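You operate a simulated robot arm through the tools that you are given. There is no shell and no other tool.

Carry out the task below with a simulated robot arm. There is one attempt and no reset: what you move stays moved.

## Task
Set the controls near the mouth of the collecting belt. At the end: the grey star knob is turned to free; the end gate is set to open; the lane paddle is set to to lane 27; the silver star knob is turned to free; whatever was shut is shut again. Leave all else as you found it, and nothing knocked over. The lane paddle goes anticlockwise seen from above, to its stop.

The check looks at the end state, three seconds after you hand in, the way a careful person would. Anything else that was tipped, shoved, dropped, spilled or broken makes it a failure.

## Robot
A 7-joint arm with a two-finger parallel gripper, fixed in place. Base frame: the origin is at the foot of the arm, x ahead of it, y to its left, z up. Lengths are in mm, angles in degrees, forces in N, time in s.
Its first joint turns from -149.0 to 149.0 degrees. Payload 3.43 kg.
The tool frame sits at the grasp point between the pads (the TCP): z along the fingers, y along the line on which they close. The tips reach 30 mm beyond it. Largest opening 94 mm; finger width 28, thickness 10; the body of the gripper, 50 by 96 mm, starts 55 mm behind the TCP.
Orientation is that of the tool frame in the base frame, as [roll, pitch, yaw] about the fixed x, y, z axes, in that order (R = Rz(yaw) Ry(pitch) Rx(roll)). With the fingers straight down and closing along the base's y, the tool's x points along the base's -x, its y along +y and its z along -z.

## Interface
- The arm moves only by the tool apply_moves. Its argument "steps" is one flat list of numbers, 7 for each row, row after row: the shift along the tool's x, y, z in mm, then the turn, a rotation vector about the tool's x, y, z in degrees, then the opening, from 0 (shut) to 1 (fully open). In form: [dx, dy, dz, rx, ry, rz, hand, dx, dy, dz, rx, ry, rz, hand, ...]. A call has 1 to 20 rows; each row shifts and turns the commanded pose from where the row before left it, along the tool's axes as they then stand. Each row takes 0.2 s and may step no farther than 50 mm and 8.6 degrees from the row before; otherwise, or with a gripper value out of range, the whole call is refused. Where a pose cannot be reached the arm comes as near as it can. A force on the tool above 40 N (or 10 N above the force at the start of the call, whichever is more), or a blocked arm, ends the call early, and 0.2 s more pass. Each finger travels about 45 mm/s and halts on what it meets, pressing with about 38 N; the grip force reading is that of the motor and also rises with nothing between the fingers. The clock runs only during rows and for 0.2 s after the last one: add rows that do not move to give the fingers time. It gives the time, the measured TCP pose, the force on the tool (base axes), the opening and the grip force at its end, in the units of the frame above (readings bear some noise), with the torque about the TCP (base axes, N m) and any sound that the robot's microphone picked up.
- Cameras (640 x 400 px; columns grow to the right, rows downward): "scene" is fixed at [64, 651.1, 1521.2]; the picture's right is [0.35, -0.94, 0.00], its down [-0.67, -0.25, -0.70] and it looks along [0.65, 0.24, -0.72] (base axes); focal length 272 px, centre (320, 200). "wrist" rides on the gripper at [76, 14, -103] in the tool frame; the picture's right is [-0.18, 0.98, 0.00], its down [-0.75, -0.14, -0.64] and it looks along [-0.63, -0.12, 0.77] (tool axes); focal length 243 px, centre (320, 200). There is no depth. A picture from a camera that has moved, and an enlarged one, comes with that camera's place and axes in the base frame and with its lens. The place of the scene camera against the robot may be out by one fixed shift of up to 18 mm in any direction.
- camera(camera): a new picture of that camera. No time passes.
- enlarge(camera, box): a new picture of the part [left, top, right, bottom] of that camera's present view, enlarged. No time passes.
- close_job(): hands the job in; it is judged then, once.

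Places have to be worked out from the pictures, the camera data and where the tool is seen. Open the gripper and draw the arm clear of the work before you hand the job in, unless the task says otherwise.

The tools are called after "Request:" as name(argument=value, ...) on one line, values as JSON. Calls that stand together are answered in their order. apply_moves: Moves the arm, as the interface text tells. Its arguments: {"type":"object","properties":{"steps":{"type":"array"}},"required":["steps"]} The other tools are called the same way: camera (camera) takes a picture; enlarge (camera, box) takes an enlarged picture of a part of a camera's view; close_job () hands the job in.

At the start:

```text
time_s: 0.0
ee_pos: [723.4, 673.9, 1252.8]
tool_rot: [179.8, 0.2, 180.0]
ft_force: [-0.1, -0.3, -0.4]
moment: [-0.01, 0.0, -0.02]
width: 94.0
grip_force: 0.0
```

scene: 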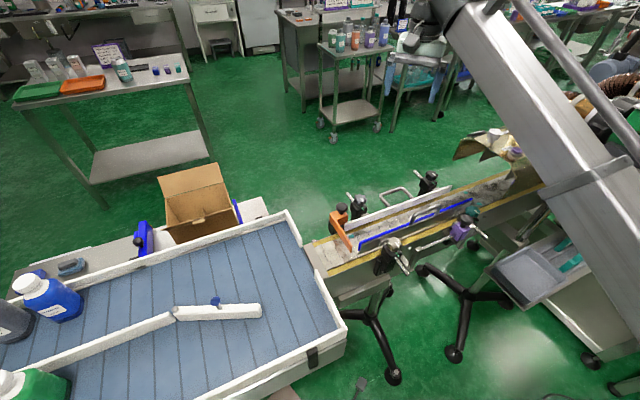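
wrist: 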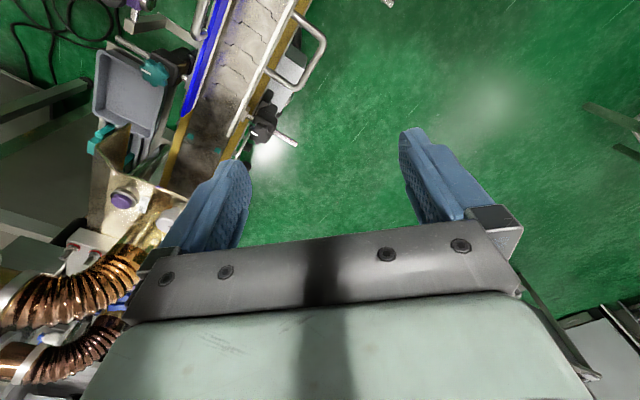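

I start by looking closely at the scene from the fixed camera, to identify the knobs, gate and paddle.

Request:
enlarge(camera="scene", box=[280, 120, 520, 270])

Request:
enlarge(camera="scene", box=[100, 150, 420, 350])

Request:
enlarge(camera="scene", box=[0, 200, 320, 400])

Request:
camera(camera="wrist")

```text
2.67 times, centred on (400, 195) of scene
camera zoom: at [64.0, 651.1, 1521.2], right [0.35, -0.94, 0.0], down [-0.67, -0.25, -0.7], along [0.65, 0.24, -0.72], focal length 727 px, centre (107, 213)
```

zoom: 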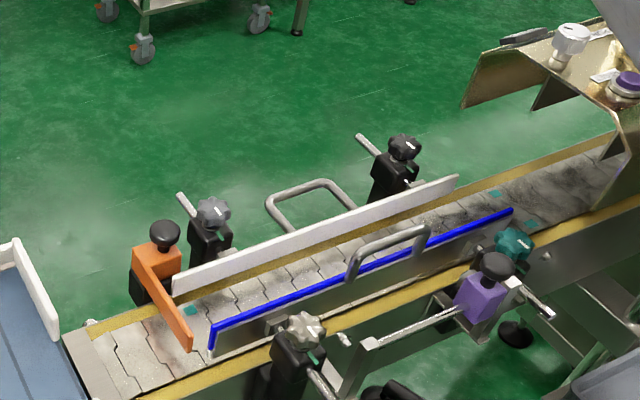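

```text
2.00 times, centred on (260, 250) of scene
camera zoom: at [64.0, 651.1, 1521.2], right [0.35, -0.94, 0.0], down [-0.67, -0.25, -0.7], along [0.65, 0.24, -0.72], focal length 545 px, centre (440, 100)
```

zoom: 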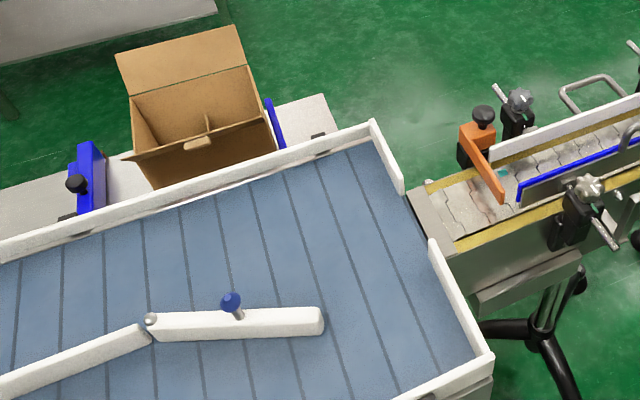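

```text
2.00 times, centred on (160, 300) of scene
camera zoom: at [64.0, 651.1, 1521.2], right [0.35, -0.94, 0.0], down [-0.67, -0.25, -0.7], along [0.65, 0.24, -0.72], focal length 545 px, centre (640, 0)
```

zoom: 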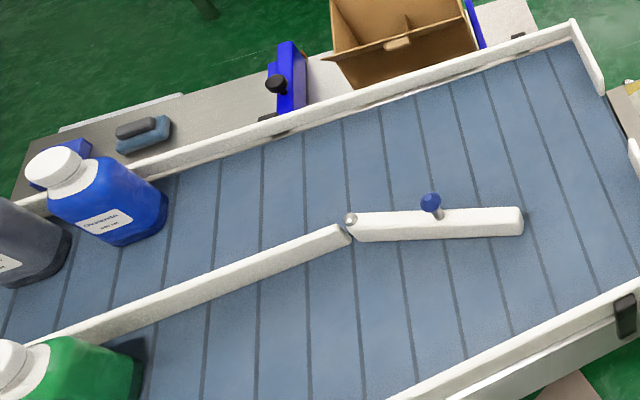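

```text
taken
camera wrist: at [647.0, 686.6, 1355.3], right [0.18, 0.98, 0.0], down [0.75, -0.14, 0.64], along [0.63, -0.12, -0.76], focal length 243 px, centre (320, 200)
```

wrist: 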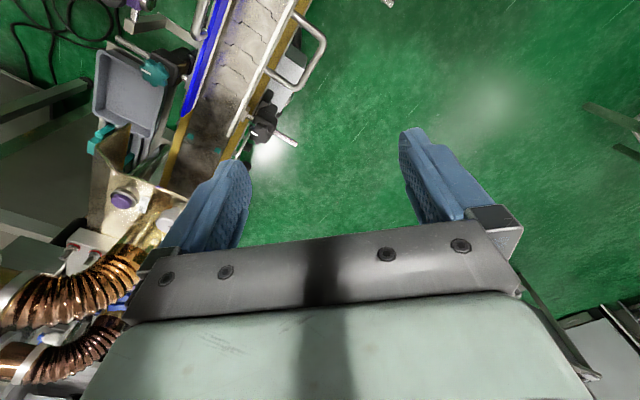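

I zoom in further on each control to read the labels and the present positions.

Request:
enlarge(camera="scene", box=[320, 180, 400, 230])

Request:
enlarge(camera="scene", box=[360, 220, 440, 270])

Request:
enlarge(camera="scene", box=[400, 160, 480, 210])

Request:
enlarge(camera="scene", box=[430, 200, 510, 250])

Request:
enlarge(camera="scene", box=[460, 120, 540, 170])

Request:
enlarge(camera="scene", box=[150, 270, 310, 370])

Request:
enlarge(camera="scene", box=[100, 190, 260, 290])

Request:
enlarge(camera="scene", box=[0, 220, 160, 320])

```text
8.00 times, centred on (360, 205) of scene
camera zoom: at [64.0, 651.1, 1521.2], right [0.35, -0.94, 0.0], down [-0.67, -0.25, -0.7], along [0.65, 0.24, -0.72], focal length 2180 px, centre (0, 160)
```

zoom: 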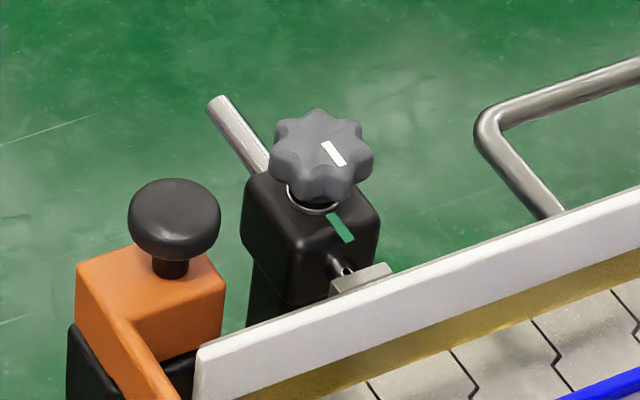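

```text
8.00 times, centred on (400, 245) of scene
camera zoom: at [64.0, 651.1, 1521.2], right [0.35, -0.94, 0.0], down [-0.67, -0.25, -0.7], along [0.65, 0.24, -0.72], focal length 2180 px, centre (-320, -160)
```

zoom: 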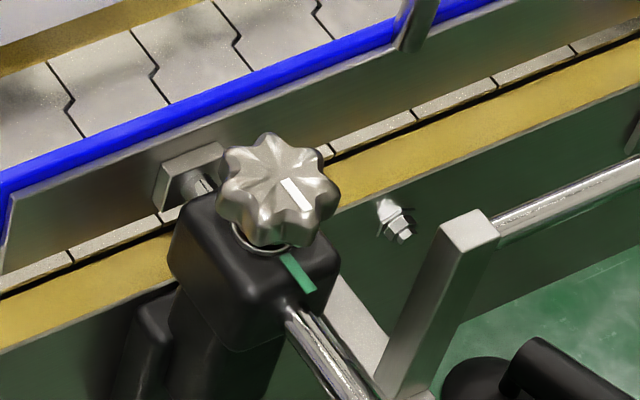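

```text
8.00 times, centred on (440, 185) of scene
camera zoom: at [64.0, 651.1, 1521.2], right [0.35, -0.94, 0.0], down [-0.67, -0.25, -0.7], along [0.65, 0.24, -0.72], focal length 2180 px, centre (-640, 320)
```

zoom: 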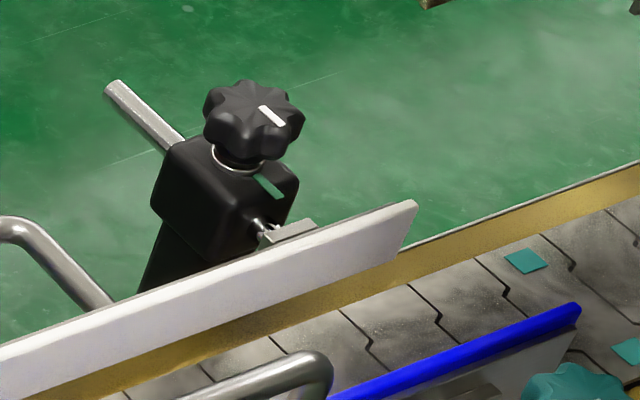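

```text
8.00 times, centred on (470, 225) of scene
camera zoom: at [64.0, 651.1, 1521.2], right [0.35, -0.94, 0.0], down [-0.67, -0.25, -0.7], along [0.65, 0.24, -0.72], focal length 2180 px, centre (-880, 0)
```

zoom: 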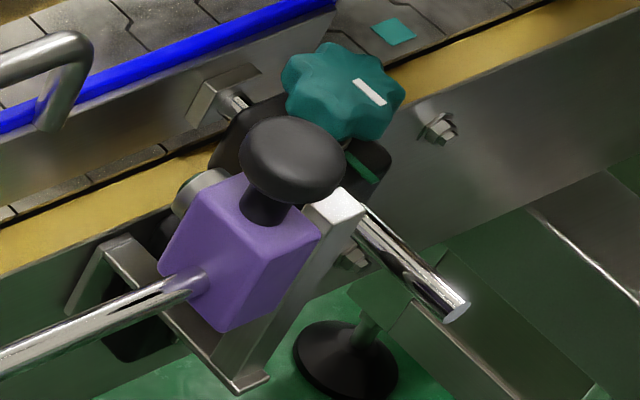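

```text
8.00 times, centred on (500, 145) of scene
camera zoom: at [64.0, 651.1, 1521.2], right [0.35, -0.94, 0.0], down [-0.67, -0.25, -0.7], along [0.65, 0.24, -0.72], focal length 2180 px, centre (-1120, 640)
```

zoom: 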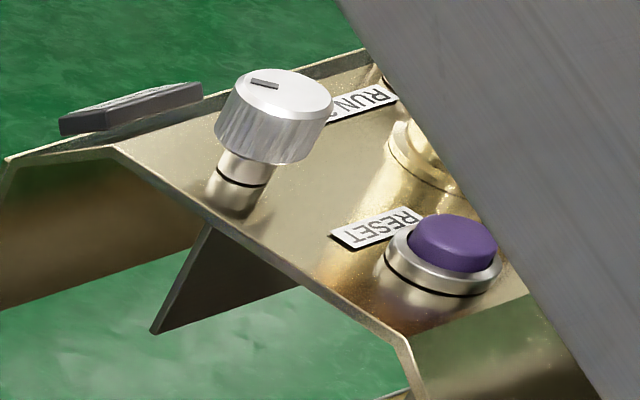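

```text
4.00 times, centred on (230, 320) of scene
camera zoom: at [64.0, 651.1, 1521.2], right [0.35, -0.94, 0.0], down [-0.67, -0.25, -0.7], along [0.65, 0.24, -0.72], focal length 1090 px, centre (680, -280)
```

zoom: 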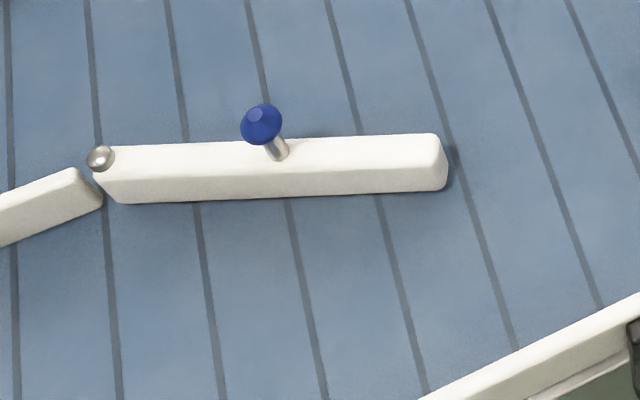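

```text
4.00 times, centred on (180, 240) of scene
camera zoom: at [64.0, 651.1, 1521.2], right [0.35, -0.94, 0.0], down [-0.67, -0.25, -0.7], along [0.65, 0.24, -0.72], focal length 1090 px, centre (880, 40)
```

zoom: 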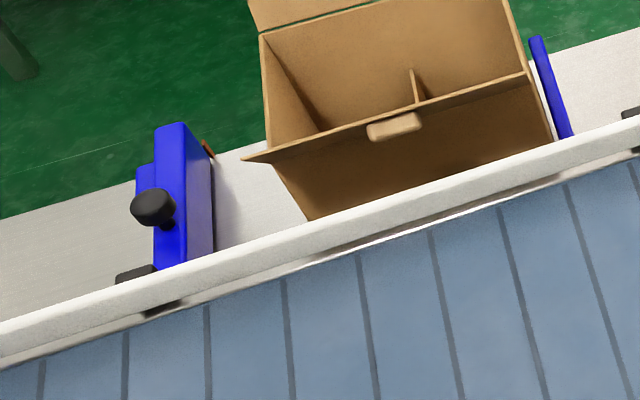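

```text
4.00 times, centred on (80, 270) of scene
camera zoom: at [64.0, 651.1, 1521.2], right [0.35, -0.94, 0.0], down [-0.67, -0.25, -0.7], along [0.65, 0.24, -0.72], focal length 1090 px, centre (1280, -80)
```

zoom: 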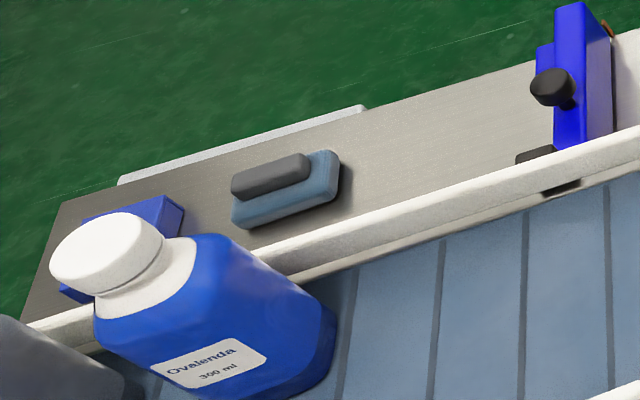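

The controls sit roughly 850–950 mm up, around the narrow belt. I zoom into the wrist view to triangulate and to look for labels.

Request:
enlarge(camera="wrist", box=[80, 0, 336, 160])

Request:
enlarge(camera="wrist", box=[220, 70, 316, 130])

Request:
enlarge(camera="scene", box=[290, 200, 370, 250])

Request:
enlarge(camera="scene", box=[240, 290, 400, 390])

```text
2.50 times, centred on (208, 80) of wrist
camera zoom: at [647.0, 686.6, 1355.3], right [0.18, 0.98, 0.0], down [0.75, -0.14, 0.64], along [0.63, -0.12, -0.76], focal length 606 px, centre (600, 500)
```

zoom: 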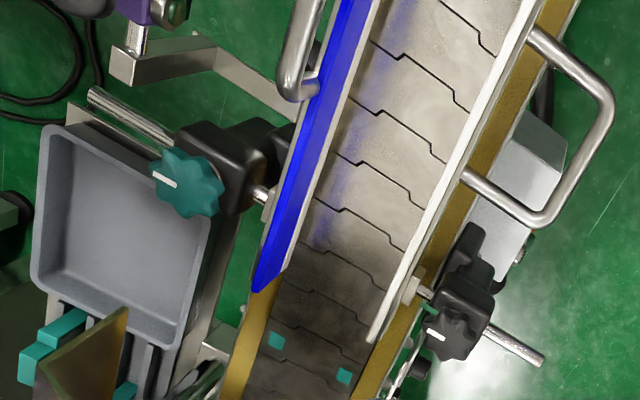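

```text
6.67 times, centred on (268, 100) of wrist
camera zoom: at [647.0, 686.6, 1355.3], right [0.18, 0.98, 0.0], down [0.75, -0.14, 0.64], along [0.63, -0.12, -0.76], focal length 1618 px, centre (667, 867)
```

zoom: 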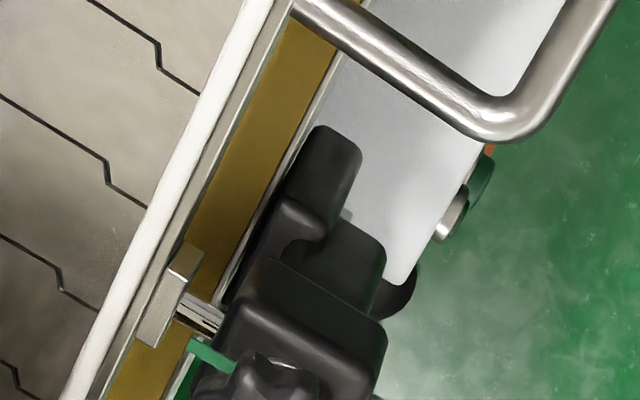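

```text
8.00 times, centred on (330, 225) of scene
camera zoom: at [64.0, 651.1, 1521.2], right [0.35, -0.94, 0.0], down [-0.67, -0.25, -0.7], along [0.65, 0.24, -0.72], focal length 2180 px, centre (240, 0)
```

zoom: 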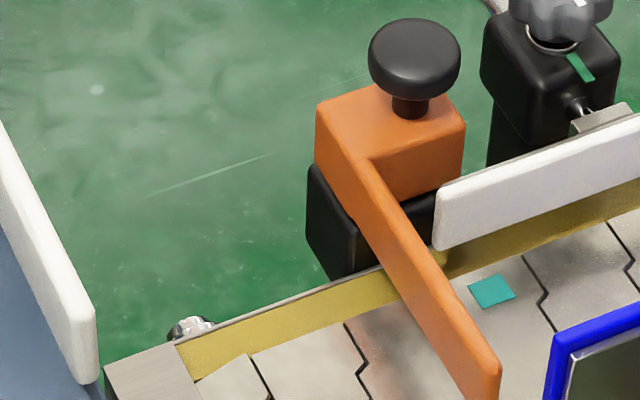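

```text
4.00 times, centred on (320, 340) of scene
camera zoom: at [64.0, 651.1, 1521.2], right [0.35, -0.94, 0.0], down [-0.67, -0.25, -0.7], along [0.65, 0.24, -0.72], focal length 1090 px, centre (320, -360)
```

zoom: 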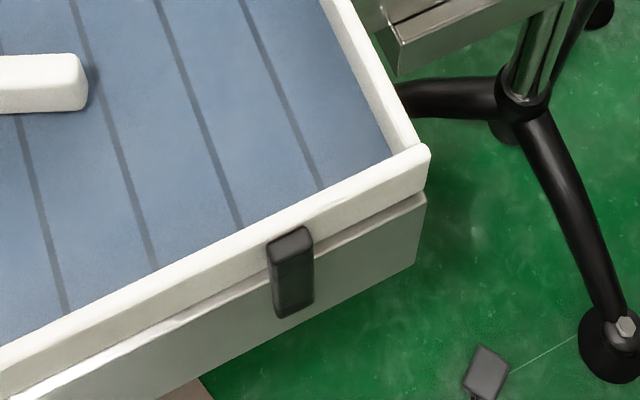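

The black star knob triangulates to about (817, 545, 942), so the belt runs diagonally. The grey knob is then near (634, 733), the silver knob near (508, 610), and the gate knob near (581, 775). I move the hand back at its present height so the wrist camera can look at the gate and the knobs.

Request:
apply_moves(steps=[39, 12, 0, 0, 0, 0, 1, 39, 12, 0, 0, 0, 0, 1, 39, 12, 0, 0, 0, 0, 1, 39, 12, 0, 0, 0, 0, 1, 39, 12, 0, 0, 0, 0, 1, 39, 12, 0, 0, 0, 0, 1, 39, 12, 0, 0, 0, 0, 1, 39, 12, 0, 0, 0, 0, 1])

Request:
camera(camera="wrist")

Request:
camera(camera="scene")

```text
time_s: 1.8
ee_pos: [419.7, 782.0, 1222.8]
tool_rot: [179.2, 0.5, 179.9]
ft_force: [0.4, -0.5, -0.7]
moment: [-0.03, 0.01, 0.0]
width: 94.0
grip_force: 0.0
out of reach, approached as far as the arm can: row 2, 3, 4, 5, 6, 7
```

```text
taken
camera wrist: at [342.9, 794.3, 1324.6], right [0.19, 0.98, 0.02], down [0.75, -0.15, 0.65], along [0.64, -0.11, -0.76], focal length 243 px, centre (320, 200)
```

wrist: 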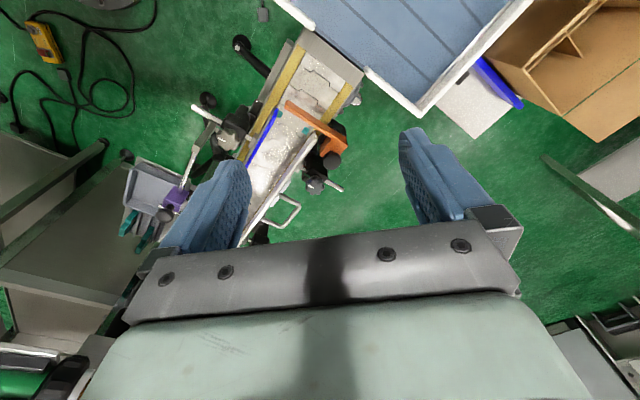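

```text
taken
```

scene: 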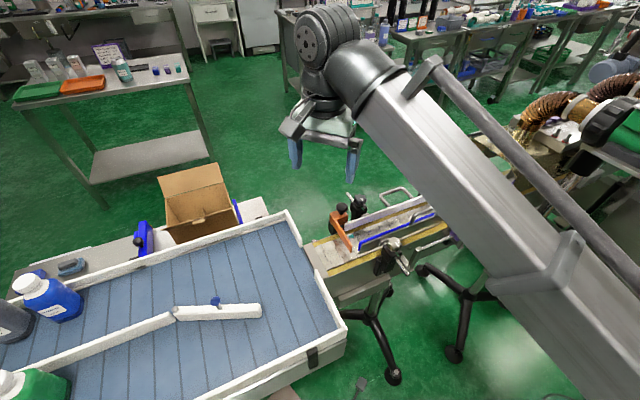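

The hand moved, though part of the path was beyond reach and it sagged to z 1223. I zoom in on this wrist view of the gate and knobs.

Request:
enlarge(camera="wrist", box=[190, 30, 382, 150])

Request:
enlarge(camera="wrist", box=[280, 110, 376, 170])

Request:
enlarge(camera="wrist", box=[120, 80, 312, 200])

```text
3.33 times, centred on (286, 90) of wrist
camera zoom: at [342.9, 794.3, 1324.6], right [0.19, 0.98, 0.02], down [0.75, -0.15, 0.65], along [0.64, -0.11, -0.76], focal length 809 px, centre (433, 567)
```

zoom: 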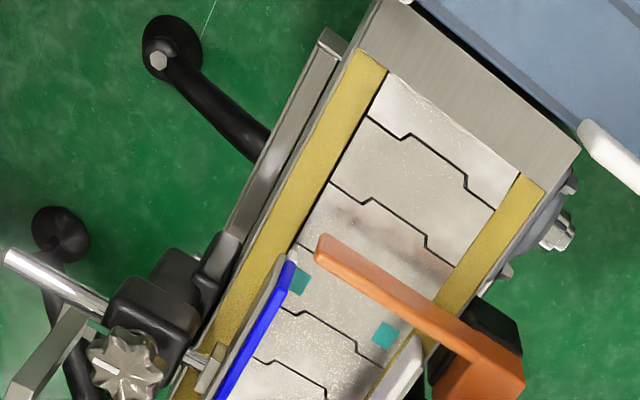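

```text
6.67 times, centred on (328, 140) of wrist
camera zoom: at [342.9, 794.3, 1324.6], right [0.19, 0.98, 0.02], down [0.75, -0.15, 0.65], along [0.64, -0.11, -0.76], focal length 1618 px, centre (267, 600)
```

zoom: 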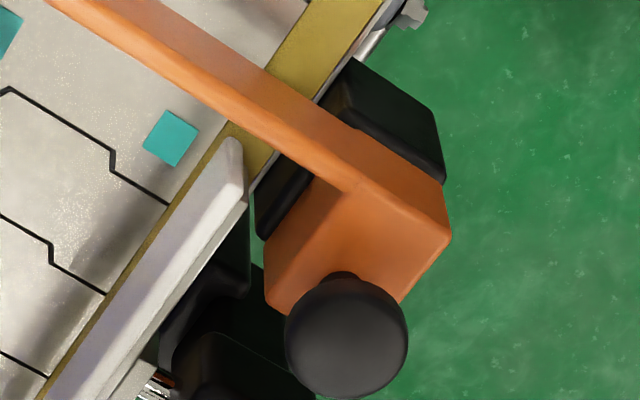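

```text
3.33 times, centred on (216, 140) of wrist
camera zoom: at [342.9, 794.3, 1324.6], right [0.19, 0.98, 0.02], down [0.75, -0.15, 0.65], along [0.64, -0.11, -0.76], focal length 809 px, centre (667, 400)
```

zoom: 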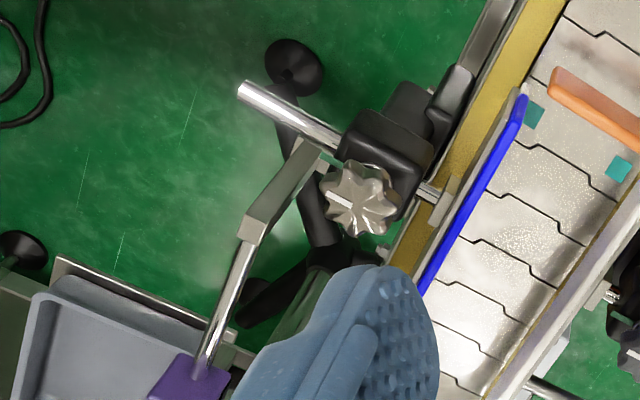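

The silver star knob triangulates to about (499, 612, 950). I lower the hand to a spot well above it, so the wrist camera can read its marks from close up.

Request:
apply_moves(steps=[-14, -28, 22, 0, 0, 0, 1, -14, -28, 22, 0, 0, 0, 1, -14, -28, 22, 0, 0, 0, 1, -14, -28, 22, 0, 0, 0, 1, -14, -28, 22, 0, 0, 0, 1, -14, -28, 22, 0, 0, 0, 1, 0, 0, 0, 0, 0, 0, 1])

Request:
camera(camera="wrist")

Request:
camera(camera="scene")

```text
time_s: 3.4
ee_pos: [506.1, 614.2, 1093.1]
tool_rot: [179.8, 0.2, 180.0]
ft_force: [-0.9, -0.3, -0.4]
moment: [-0.02, 0.03, 0.03]
width: 93.9
grip_force: 0.0
```

```text
taken
camera wrist: at [429.6, 627.8, 1195.0], right [0.18, 0.98, 0.0], down [0.75, -0.14, 0.64], along [0.63, -0.11, -0.76], focal length 243 px, centre (320, 200)
```

wrist: 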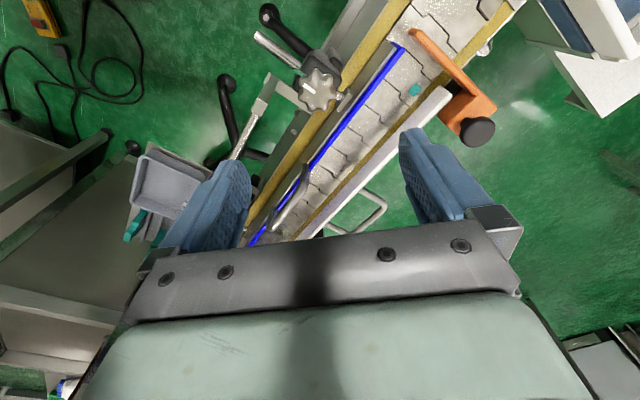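

```text
taken
```

scene: 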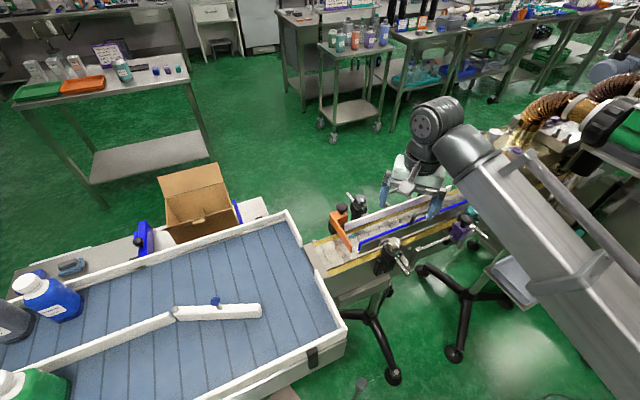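

I zoom in on the silver knob, the rest of the belt, and the gate from this closer position.

Request:
enlarge(camera="wrist", box=[270, 50, 366, 110])

Request:
enlarge(camera="wrist", box=[380, 20, 540, 120])

Request:
enlarge(camera="wrist", box=[480, 0, 640, 100])

```text
6.67 times, centred on (318, 80) of wrist
camera zoom: at [429.6, 627.8, 1195.0], right [0.18, 0.98, 0.0], down [0.75, -0.14, 0.64], along [0.63, -0.11, -0.76], focal length 1618 px, centre (333, 1000)
```

zoom: 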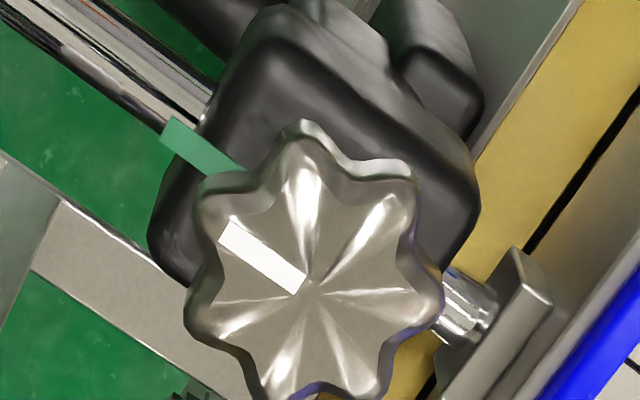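

```text
4.00 times, centred on (460, 70) of wrist
camera zoom: at [429.6, 627.8, 1195.0], right [0.18, 0.98, 0.0], down [0.75, -0.14, 0.64], along [0.63, -0.11, -0.76], focal length 970 px, centre (-240, 720)
```

zoom: 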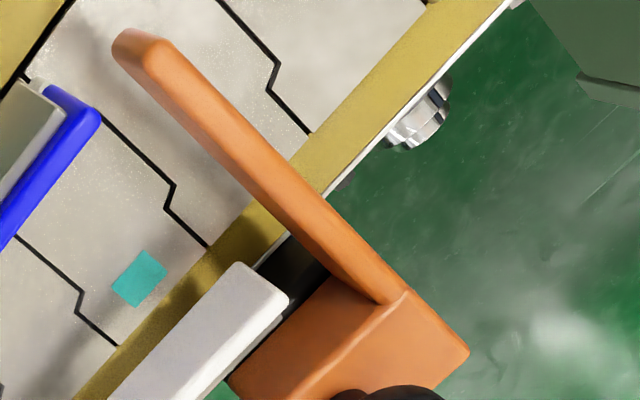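

```text
4.00 times, centred on (560, 50) of wrist
camera zoom: at [429.6, 627.8, 1195.0], right [0.18, 0.98, 0.0], down [0.75, -0.14, 0.64], along [0.63, -0.11, -0.76], focal length 970 px, centre (-640, 800)
```

zoom: 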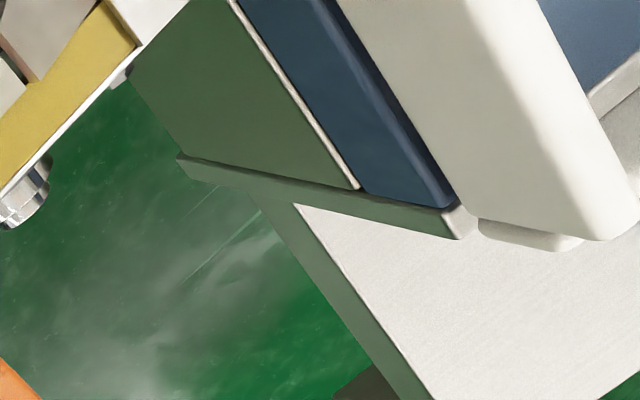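

The silver knob's pointer lines up with a green mark on its block, and any second mark could be hidden behind the knob. I shift the hand toward −y to view the knob from its other side.

Request:
apply_moves(steps=[0, -40, 0, 0, 0, 0, 1, 0, -40, 0, 0, 0, 0, 1, 0, -40, 0, 0, 0, 0, 1, 0, -40, 0, 0, 0, 0, 1, 0, 0, 0, 0, 0, 0, 1])

Request:
camera(camera="wrist")

Request:
enlarge(camera="wrist", box=[480, 20, 576, 80])

Request:
enlarge(camera="wrist", box=[220, 30, 412, 150])

```text
time_s: 4.6
ee_pos: [505.2, 451.3, 1093.0]
tool_rot: [179.8, 0.2, -179.9]
ft_force: [0.3, -0.1, -0.5]
moment: [-0.02, -0.04, -0.01]
width: 94.1
grip_force: 0.0
```

```text
taken
camera wrist: at [429.3, 465.3, 1195.0], right [0.18, 0.98, 0.0], down [0.75, -0.14, 0.64], along [0.63, -0.12, -0.76], focal length 243 px, centre (320, 200)
```

wrist: 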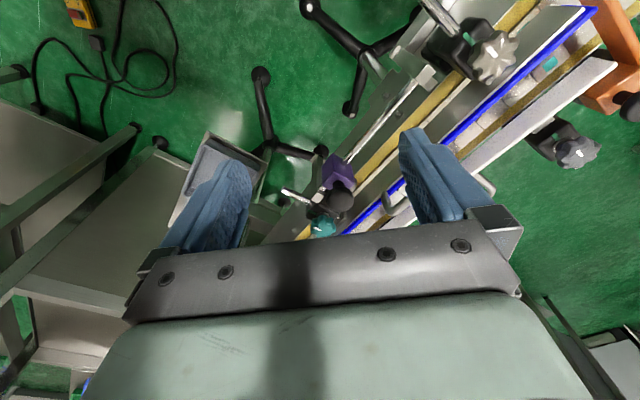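

```text
6.67 times, centred on (528, 50) of wrist
camera zoom: at [429.3, 465.3, 1195.0], right [0.18, 0.98, 0.0], down [0.75, -0.14, 0.64], along [0.63, -0.12, -0.76], focal length 1618 px, centre (-1067, 1200)
```

zoom: 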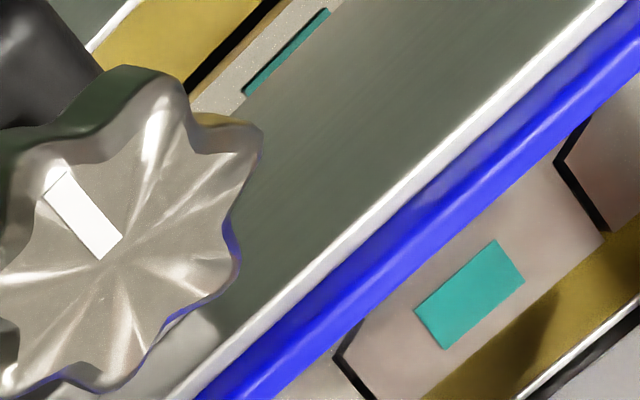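

```text
3.33 times, centred on (316, 90) of wrist
camera zoom: at [429.3, 465.3, 1195.0], right [0.18, 0.98, 0.0], down [0.75, -0.14, 0.64], along [0.63, -0.12, -0.76], focal length 809 px, centre (333, 567)
```

zoom: 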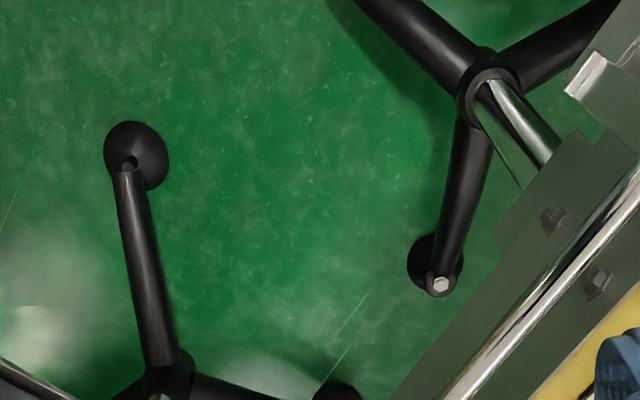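

I zoom more exactly on the silver knob's block, and on the grey and black ones at the right of this view.

Request:
enlarge(camera="wrist", box=[420, 10, 532, 80])

Request:
enlarge(camera="wrist", box=[520, 90, 632, 180])

Request:
enlarge(camera="wrist", box=[272, 150, 384, 240])

```text
5.71 times, centred on (476, 45) of wrist
camera zoom: at [429.3, 465.3, 1195.0], right [0.18, 0.98, 0.0], down [0.75, -0.14, 0.64], along [0.63, -0.12, -0.76], focal length 1386 px, centre (-571, 1086)
```

zoom: 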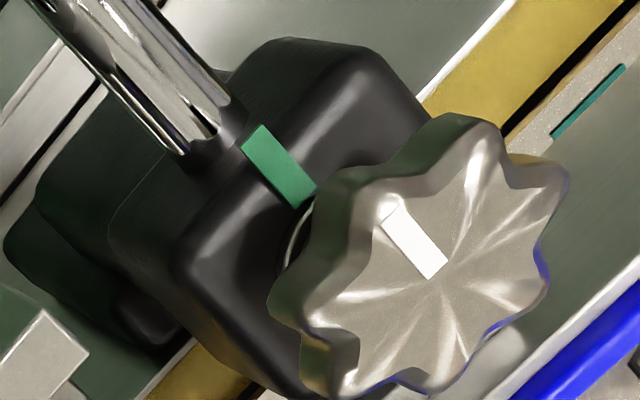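

```text
4.44 times, centred on (576, 135) of wrist
camera zoom: at [429.3, 465.3, 1195.0], right [0.18, 0.98, 0.0], down [0.75, -0.14, 0.64], along [0.63, -0.12, -0.76], focal length 1078 px, centre (-818, 489)
```

zoom: 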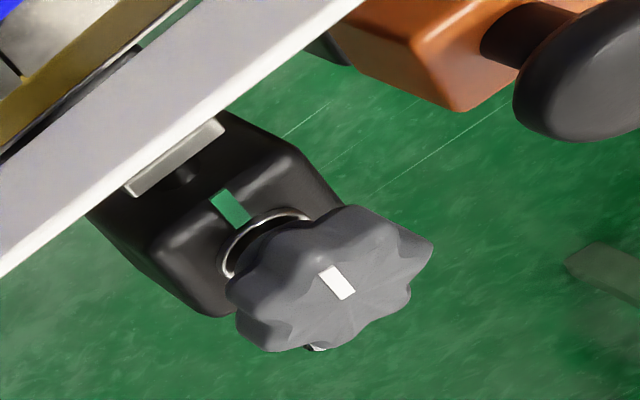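

```text
4.44 times, centred on (328, 195) of wrist
camera zoom: at [429.3, 465.3, 1195.0], right [0.18, 0.98, 0.0], down [0.75, -0.14, 0.64], along [0.63, -0.12, -0.76], focal length 1078 px, centre (284, 222)
```

zoom: 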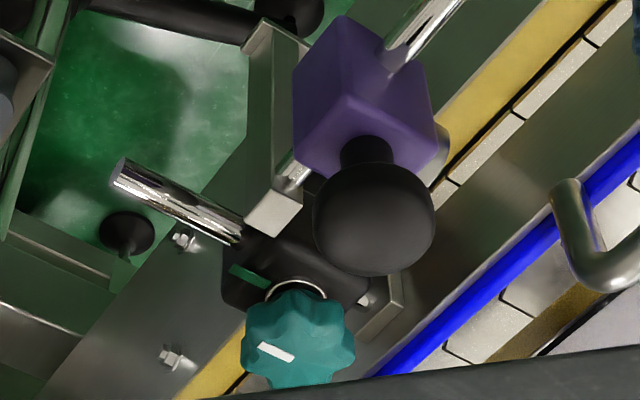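

No second mark shows on the silver block, so green appears to be the locked index and free should be away from it, anticlockwise by convention. I can test that gently. I move back above the silver knob, turn the hand so the fingers close across the belt, and narrow the opening.

Request:
apply_moves(steps=[2, 40.5, 12, 0, 0, 0, 0.7, 2, 40.5, 12, 0, 0, 0, 0.7, 2, 40.5, 12, 0, 0, 0, 0.7, 2, 40.5, 12, 0, 0, 0, 0.7, 0, 0, 0, 0, 0, 7.5, 0.7, 0, 0, 0, 0, 0, 7.5, 0.7, 0, 0, 0, 0, 0, 7.5, 0.7, 0, 0, 0, 0, 0, 7.5, 0.7, 0, 0, 0, 0, 0, 7.5, 0.7, 0, 0, 0, 0, 0, 7.5, 0.7, 0, 0, 0, 0, 0, 0, 0.7])

Request:
camera(camera="wrist")

Request:
enlarge(camera="wrist", box=[240, 80, 400, 180])

```text
time_s: 7.0
ee_pos: [495.1, 614.9, 1044.2]
tool_rot: [179.6, 0.0, 134.9]
ft_force: [-0.3, -0.5, 0.0]
moment: [0.03, 0.02, 0.02]
width: 65.7
grip_force: 0.0
```

```text
taken
camera wrist: at [452.3, 678.6, 1147.2], right [0.83, 0.56, 0.01], down [0.43, -0.64, 0.64], along [0.36, -0.53, -0.77], focal length 243 px, centre (320, 200)
```

wrist: 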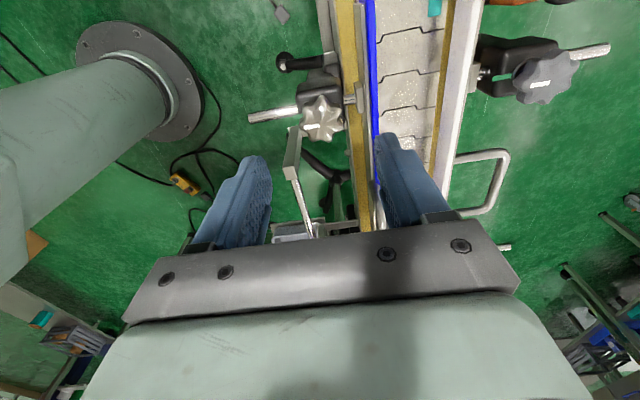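

```text
4.00 times, centred on (320, 130) of wrist
camera zoom: at [452.3, 678.6, 1147.2], right [0.83, 0.56, 0.01], down [0.43, -0.64, 0.64], along [0.36, -0.53, -0.77], focal length 970 px, centre (320, 480)
```

zoom: 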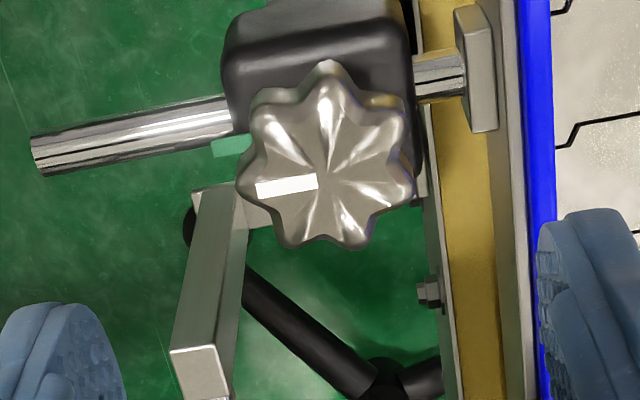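

The silver knob is a 7-lobed star about 36 mm across, with its top near (498, 613, 955). A vertical post stands at about (500, 555) and the blue rail is roughly 40 mm away. I descend partway with a 50 mm opening and check the alignment.

Request:
apply_moves(steps=[-1, 0, 15, 0, 0, 0, 0.53, -1, 0, 15, 0, 0, 0, 0.53, -1, 0, 15, 0, 0, 0, 0.53, 0, 0, 0, 0, 0, 0, 0.53, 0, 0, 0, 0, 0, 0, 0.53])

Request:
camera(camera="wrist")

Request:
enlarge(camera="wrist", box=[240, 110, 400, 210])

Request:
enlarge(camera="scene", box=[340, 170, 500, 270])

```text
time_s: 8.2
ee_pos: [498.6, 612.4, 999.8]
tool_rot: [179.7, 0.0, 135.0]
ft_force: [-0.6, -1.1, 0.1]
moment: [0.0, -0.01, -0.01]
width: 49.8
grip_force: 0.1
```

```text
taken
camera wrist: at [454.8, 675.5, 1102.1], right [0.83, 0.56, 0.01], down [0.43, -0.64, 0.64], along [0.37, -0.53, -0.77], focal length 243 px, centre (320, 200)
```

wrist: 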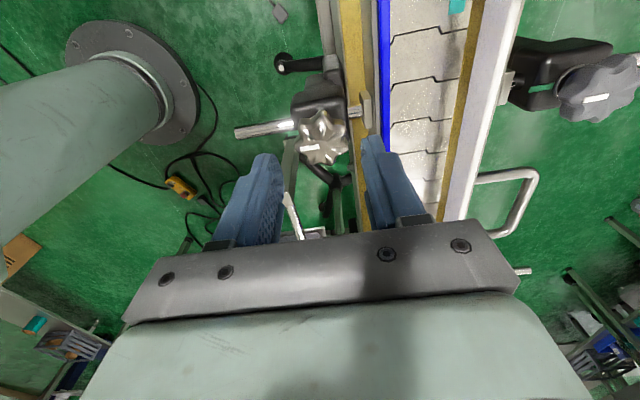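

```text
4.00 times, centred on (320, 160) of wrist
camera zoom: at [454.8, 675.5, 1102.1], right [0.83, 0.56, 0.01], down [0.43, -0.64, 0.64], along [0.37, -0.53, -0.77], focal length 970 px, centre (320, 360)
```

zoom: 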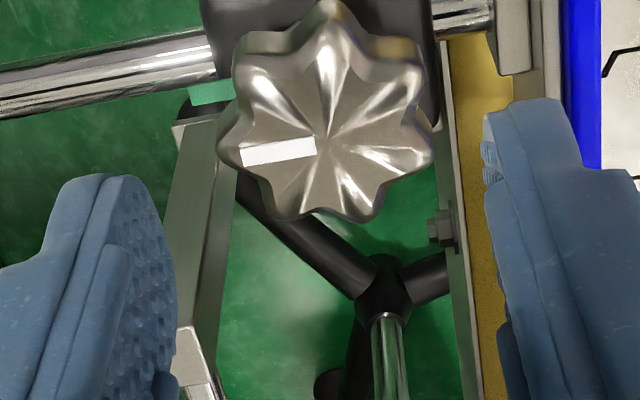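

```text
4.00 times, centred on (420, 220) of scene
camera zoom: at [64.0, 651.1, 1521.2], right [0.35, -0.94, 0.0], down [-0.67, -0.25, -0.7], along [0.65, 0.24, -0.72], focal length 1090 px, centre (-80, 120)
```

zoom: 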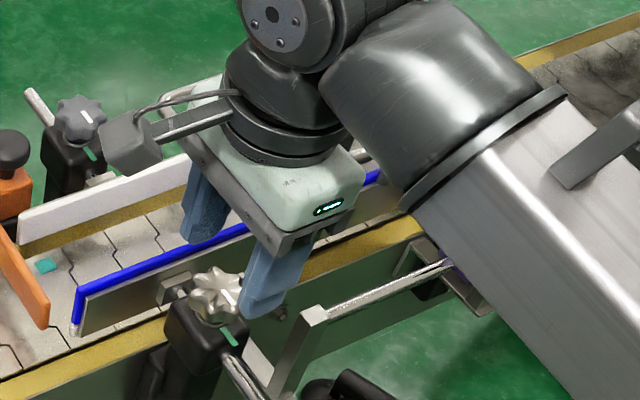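

The fingers straddle the knob evenly, so I descend 29 mm to bring the pad ends around the knob and check the force before closing.

Request:
apply_moves(steps=[0, 0, 10, 0, 0, 0, 0.53, 0, 0, 10, 0, 0, 0, 0.53, 0, 0, 8, 0, 0, 0, 0.53, 0, 0, 0, 0, 0, 0, 0.53])

Request:
camera(camera="wrist")

Request:
enlarge(camera="wrist", box=[240, 120, 400, 220])

Request:
enlarge(camera="scene", box=[350, 210, 430, 260])

```text
time_s: 9.2
ee_pos: [498.5, 612.5, 972.7]
tool_rot: [179.7, 0.1, 135.0]
ft_force: [-0.8, 0.5, 0.6]
moment: [0.0, 0.01, 0.01]
width: 49.7
grip_force: 0.1
```

```text
taken
camera wrist: at [454.2, 676.3, 1074.7], right [0.83, 0.56, 0.01], down [0.43, -0.64, 0.64], along [0.37, -0.53, -0.77], focal length 243 px, centre (320, 200)
```

wrist: 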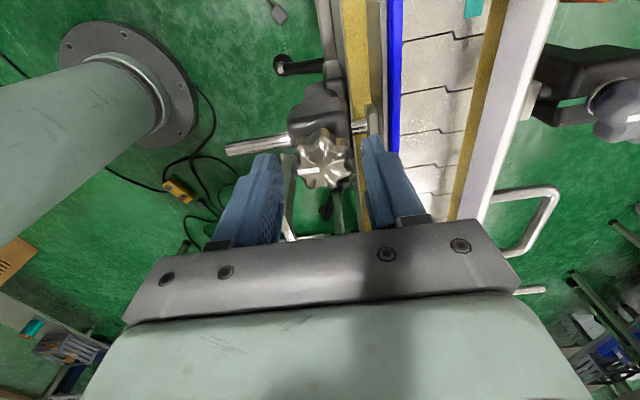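

```text
4.00 times, centred on (320, 170) of wrist
camera zoom: at [454.2, 676.3, 1074.7], right [0.83, 0.56, 0.01], down [0.43, -0.64, 0.64], along [0.37, -0.53, -0.77], focal length 970 px, centre (320, 320)
```

zoom: 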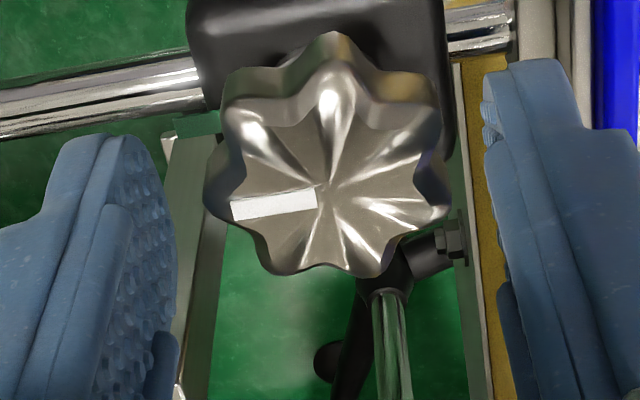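

```text
8.00 times, centred on (390, 235) of scene
camera zoom: at [64.0, 651.1, 1521.2], right [0.35, -0.94, 0.0], down [-0.67, -0.25, -0.7], along [0.65, 0.24, -0.72], focal length 2180 px, centre (-240, -80)
```

zoom: 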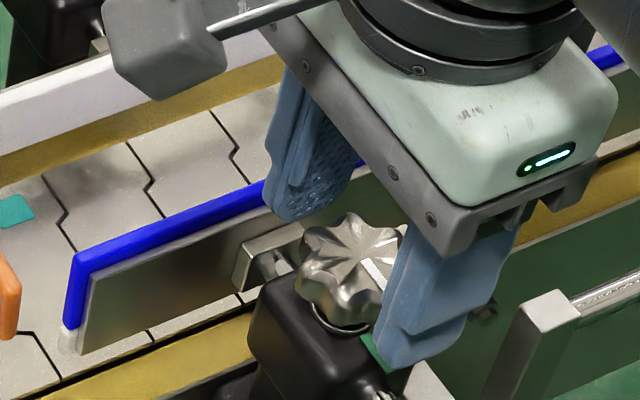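

The pads straddle the knob with no contact force. I close the hand on it.

Request:
apply_moves(steps=[0, 0, 0, 0, 0, 0, 0.4, 0, 0, 0, 0, 0, 0, 0.3, 0, 0, 0, 0, 0, 0, 0.2, 0, 0, 0, 0, 0, 0, 0.2])

Request:
enlarge(camera="wrist", box=[240, 120, 400, 220])

```text
time_s: 10.2
ee_pos: [498.5, 612.4, 974.2]
tool_rot: [179.6, 0.0, 135.0]
ft_force: [8.4, 8.1, 0.7]
moment: [0.2, -0.23, 0.01]
width: 36.1
grip_force: 44.7
```

```text
4.00 times, centred on (320, 170) of wrist
camera zoom: at [454.8, 676.9, 1074.7], right [0.83, 0.56, 0.01], down [0.43, -0.64, 0.64], along [0.37, -0.53, -0.77], focal length 970 px, centre (320, 320)
```

zoom: 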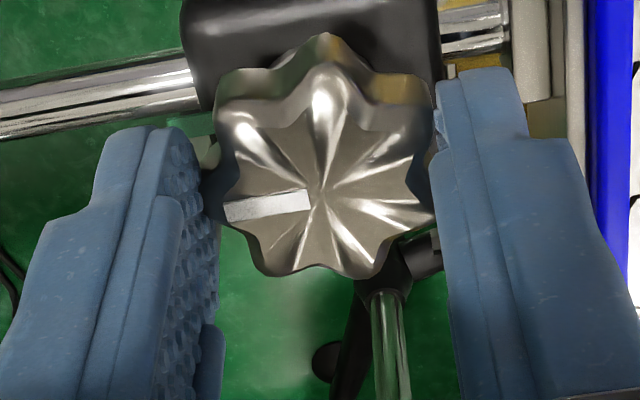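

It is gripped at 36.1 mm, with a small side force showing I am about 1–2 mm off centre. I ease that and then turn slowly anticlockwise a little to feel the knob.

Request:
apply_moves(steps=[0, 1.5, 0, 0, 0, 0, 0.2, 0, 0, 0, 0, 0, -4, 0.2, 0, 0, 0, 0, 0, -4, 0.2, 0, 0, 0, 0, 0, 0, 0.2])

Request:
enlarge(camera="wrist", box=[240, 120, 400, 220])

```text
time_s: 11.2
ee_pos: [498.5, 614.6, 973.2]
tool_rot: [179.6, 0.0, 143.0]
ft_force: [3.9, -1.8, 8.7]
moment: [0.63, 0.97, 0.03]
width: 36.0
grip_force: 44.7
```

```text
4.00 times, centred on (320, 170) of wrist
camera zoom: at [446.5, 670.2, 1074.6], right [0.74, 0.67, 0.0], down [0.52, -0.57, 0.64], along [0.44, -0.47, -0.77], focal length 970 px, centre (320, 320)
```

zoom: 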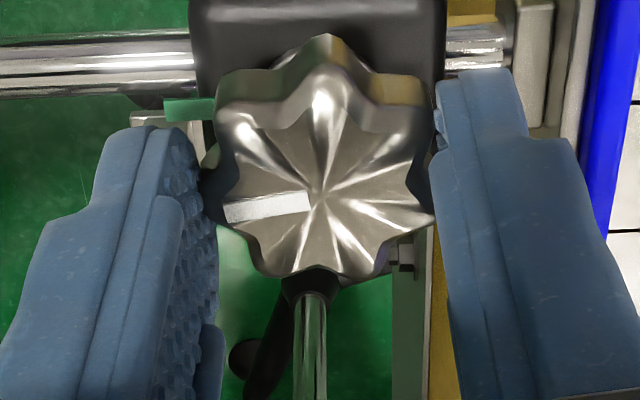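

The knob turns with the hand almost without torque, so it is not against a stop in this direction. I raise a hair and continue anticlockwise.

Request:
apply_moves(steps=[0, 0, -1, 0, 0, -6, 0.2, 0, 0, 0, 0, 0, -6, 0.2, 0, 0, 0, 0, 0, -6, 0.2, 0, 0, 0, 0, 0, -6, 0.2, 0, 0, 0, 0, 0, -6, 0.2, 0, 0, 0, 0, 0, 0, 0.2])

Request:
enlarge(camera="wrist", box=[240, 120, 400, 220])

```text
time_s: 12.6
ee_pos: [497.8, 612.5, 971.8]
tool_rot: [180.0, 0.2, 173.0]
ft_force: [-4.3, -13.7, -9.6]
moment: [-0.23, 1.24, -0.02]
width: 36.1
grip_force: 45.3
```

```text
4.00 times, centred on (320, 170) of wrist
camera zoom: at [424.6, 636.0, 1074.4], right [0.3, 0.95, 0.0], down [0.73, -0.23, 0.64], along [0.61, -0.19, -0.77], focal length 970 px, centre (320, 320)
```

zoom: 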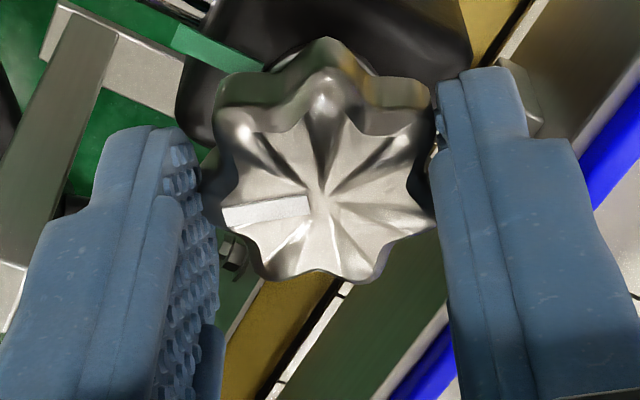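

38° turned with no stop felt so far, and a little lateral strain from off-centre rotation. I relax that by shifting slightly with the force, then continue anticlockwise.

Request:
apply_moves(steps=[0, -1.5, 1, 0, 0, -5, 0.2, 0, 0, 0, 0, 0, -5, 0.2, 0, 0, 0, 0, 0, -5, 0.2, 0, 0, 0, 0, 0, -5, 0.2, 0, 0, 0, 0, 0, 0, 0.2])

Request:
enlarge(camera="wrist", box=[240, 120, 400, 220])

```text
time_s: 13.8
ee_pos: [498.3, 613.3, 972.2]
tool_rot: [179.8, 0.2, -166.8]
ft_force: [-5.7, -8.1, 10.0]
moment: [-0.59, 1.18, 0.01]
width: 36.1
grip_force: 44.9
```

```text
4.00 times, centred on (320, 170) of wrist
camera zoom: at [420.9, 608.4, 1074.2], right [-0.04, 1.0, 0.0], down [0.76, 0.03, 0.65], along [0.64, 0.03, -0.76], focal length 970 px, centre (320, 320)
```

zoom: 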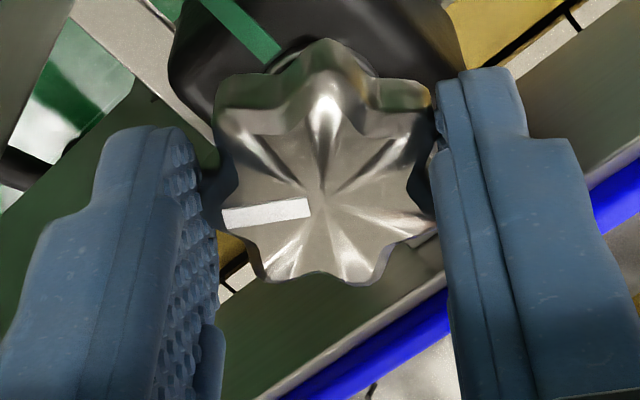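

58° turned and still free, with the block's ring and green mark visible. I continue toward 90°.

Request:
apply_moves(steps=[0, -0.7, -0.5, 0, 0, -5, 0.2, 0, 0, 0, 0, 0, -5, 0.2, 0, 0, 0, 0, 0, -5, 0.2, 0, 0, 0, 0, 0, -5, 0.2, 0, 0, 0, 0, 0, -5, 0.2, 0, 0, 0, 0, 0, -5, 0.2, 0, 0, 0, 0, 0, 0, 0.2])

Request:
enlarge(camera="wrist", box=[240, 120, 400, 220])

Request:
enlarge(camera="scene", box=[350, 210, 430, 260])

```text
time_s: 15.4
ee_pos: [500.2, 612.0, 971.5]
tool_rot: [180.0, 0.4, -136.9]
ft_force: [-4.4, -0.1, 7.7]
moment: [-0.33, 0.65, -0.02]
width: 36.3
grip_force: 44.8
```

```text
4.00 times, centred on (320, 170) of wrist
camera zoom: at [433.2, 569.6, 1074.0], right [-0.54, 0.84, 0.0], down [0.64, 0.41, 0.65], along [0.55, 0.35, -0.76], focal length 970 px, centre (320, 320)
```

zoom: 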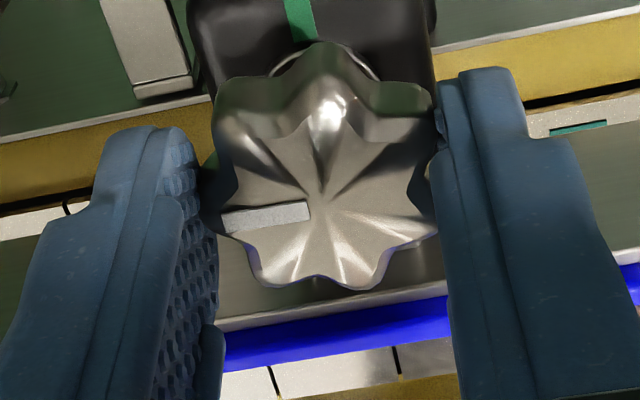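

```text
8.00 times, centred on (390, 235) of scene
camera zoom: at [64.0, 651.1, 1521.2], right [0.35, -0.94, 0.0], down [-0.67, -0.25, -0.7], along [0.65, 0.24, -0.72], focal length 2180 px, centre (-240, -80)
```

zoom: 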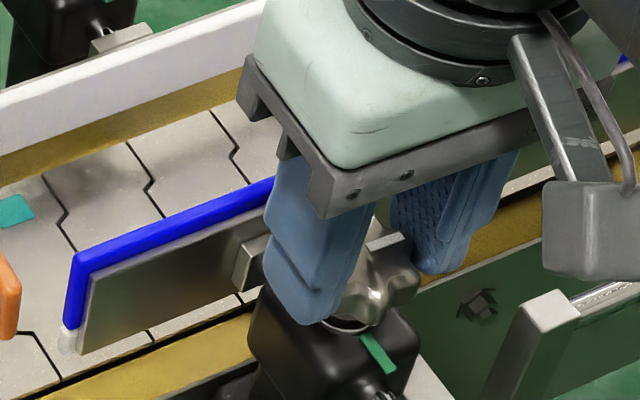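

88° turned without any stop. I continue in small increments, watching the torque for an end stop.

Request:
apply_moves(steps=[0, 0, -0.5, 0, 0, -4, 0.2, 0, 0, 0, 0, 0, -4, 0.2, 0, 0, 0, 0, 0, -4, 0.2, 0, 0, 0, 0, 0, 0, 0.2])

Request:
enlarge(camera="wrist", box=[240, 120, 400, 220])

```text
time_s: 16.4
ee_pos: [499.6, 612.6, 972.2]
tool_rot: [-179.8, 0.4, -124.9]
ft_force: [-8.1, -3.6, -9.8]
moment: [0.96, -0.53, 0.02]
width: 35.9
grip_force: 44.9
```

```text
4.00 times, centred on (320, 170) of wrist
camera zoom: at [443.7, 556.8, 1074.2], right [-0.7, 0.71, 0.0], down [0.54, 0.53, 0.65], along [0.46, 0.45, -0.76], focal length 970 px, centre (320, 320)
```

zoom: 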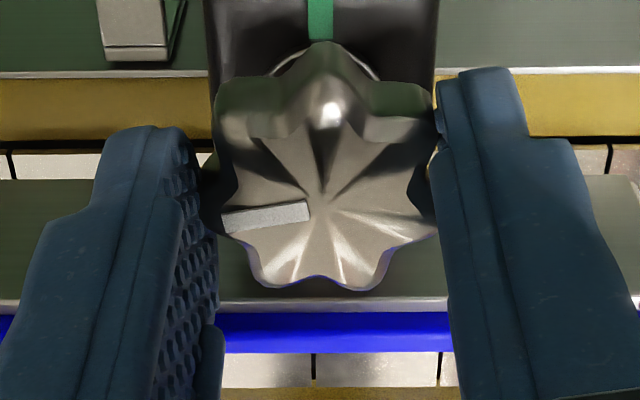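

100° and still free-turning with the pointer moving with the hand. I keep going, watching for a stop.

Request:
apply_moves(steps=[0, 0, 0.5, 0, 0, -5, 0.2, 0, 0, 0, 0, 0, -5, 0.2, 0, 0, 0, 0, 0, -5, 0.2, 0, 0, 0, 0, 0, -5, 0.2, 0, 0, 0, 0, 0, 0, 0.2])

Request:
enlarge(camera="wrist", box=[240, 120, 400, 220])

```text
time_s: 17.6
ee_pos: [499.1, 611.7, 972.3]
tool_rot: [-179.7, 0.1, -105.1]
ft_force: [8.8, -9.9, 1.9]
moment: [-0.62, 0.26, 0.02]
width: 36.5
grip_force: 45.0
```

```text
4.00 times, centred on (320, 170) of wrist
camera zoom: at [465.6, 541.1, 1074.2], right [-0.9, 0.43, 0.0], down [0.33, 0.69, 0.65], along [0.28, 0.58, -0.76], focal length 970 px, centre (320, 320)
```

zoom: 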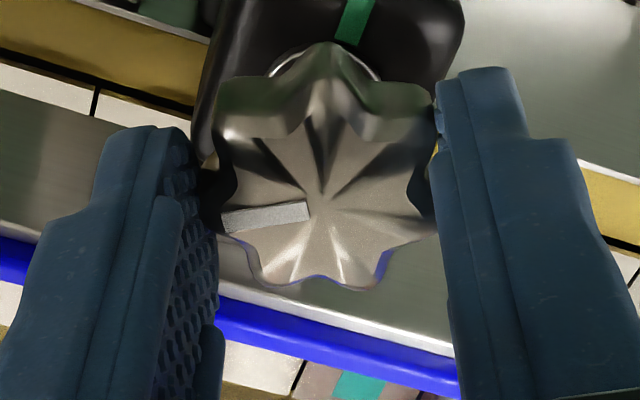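

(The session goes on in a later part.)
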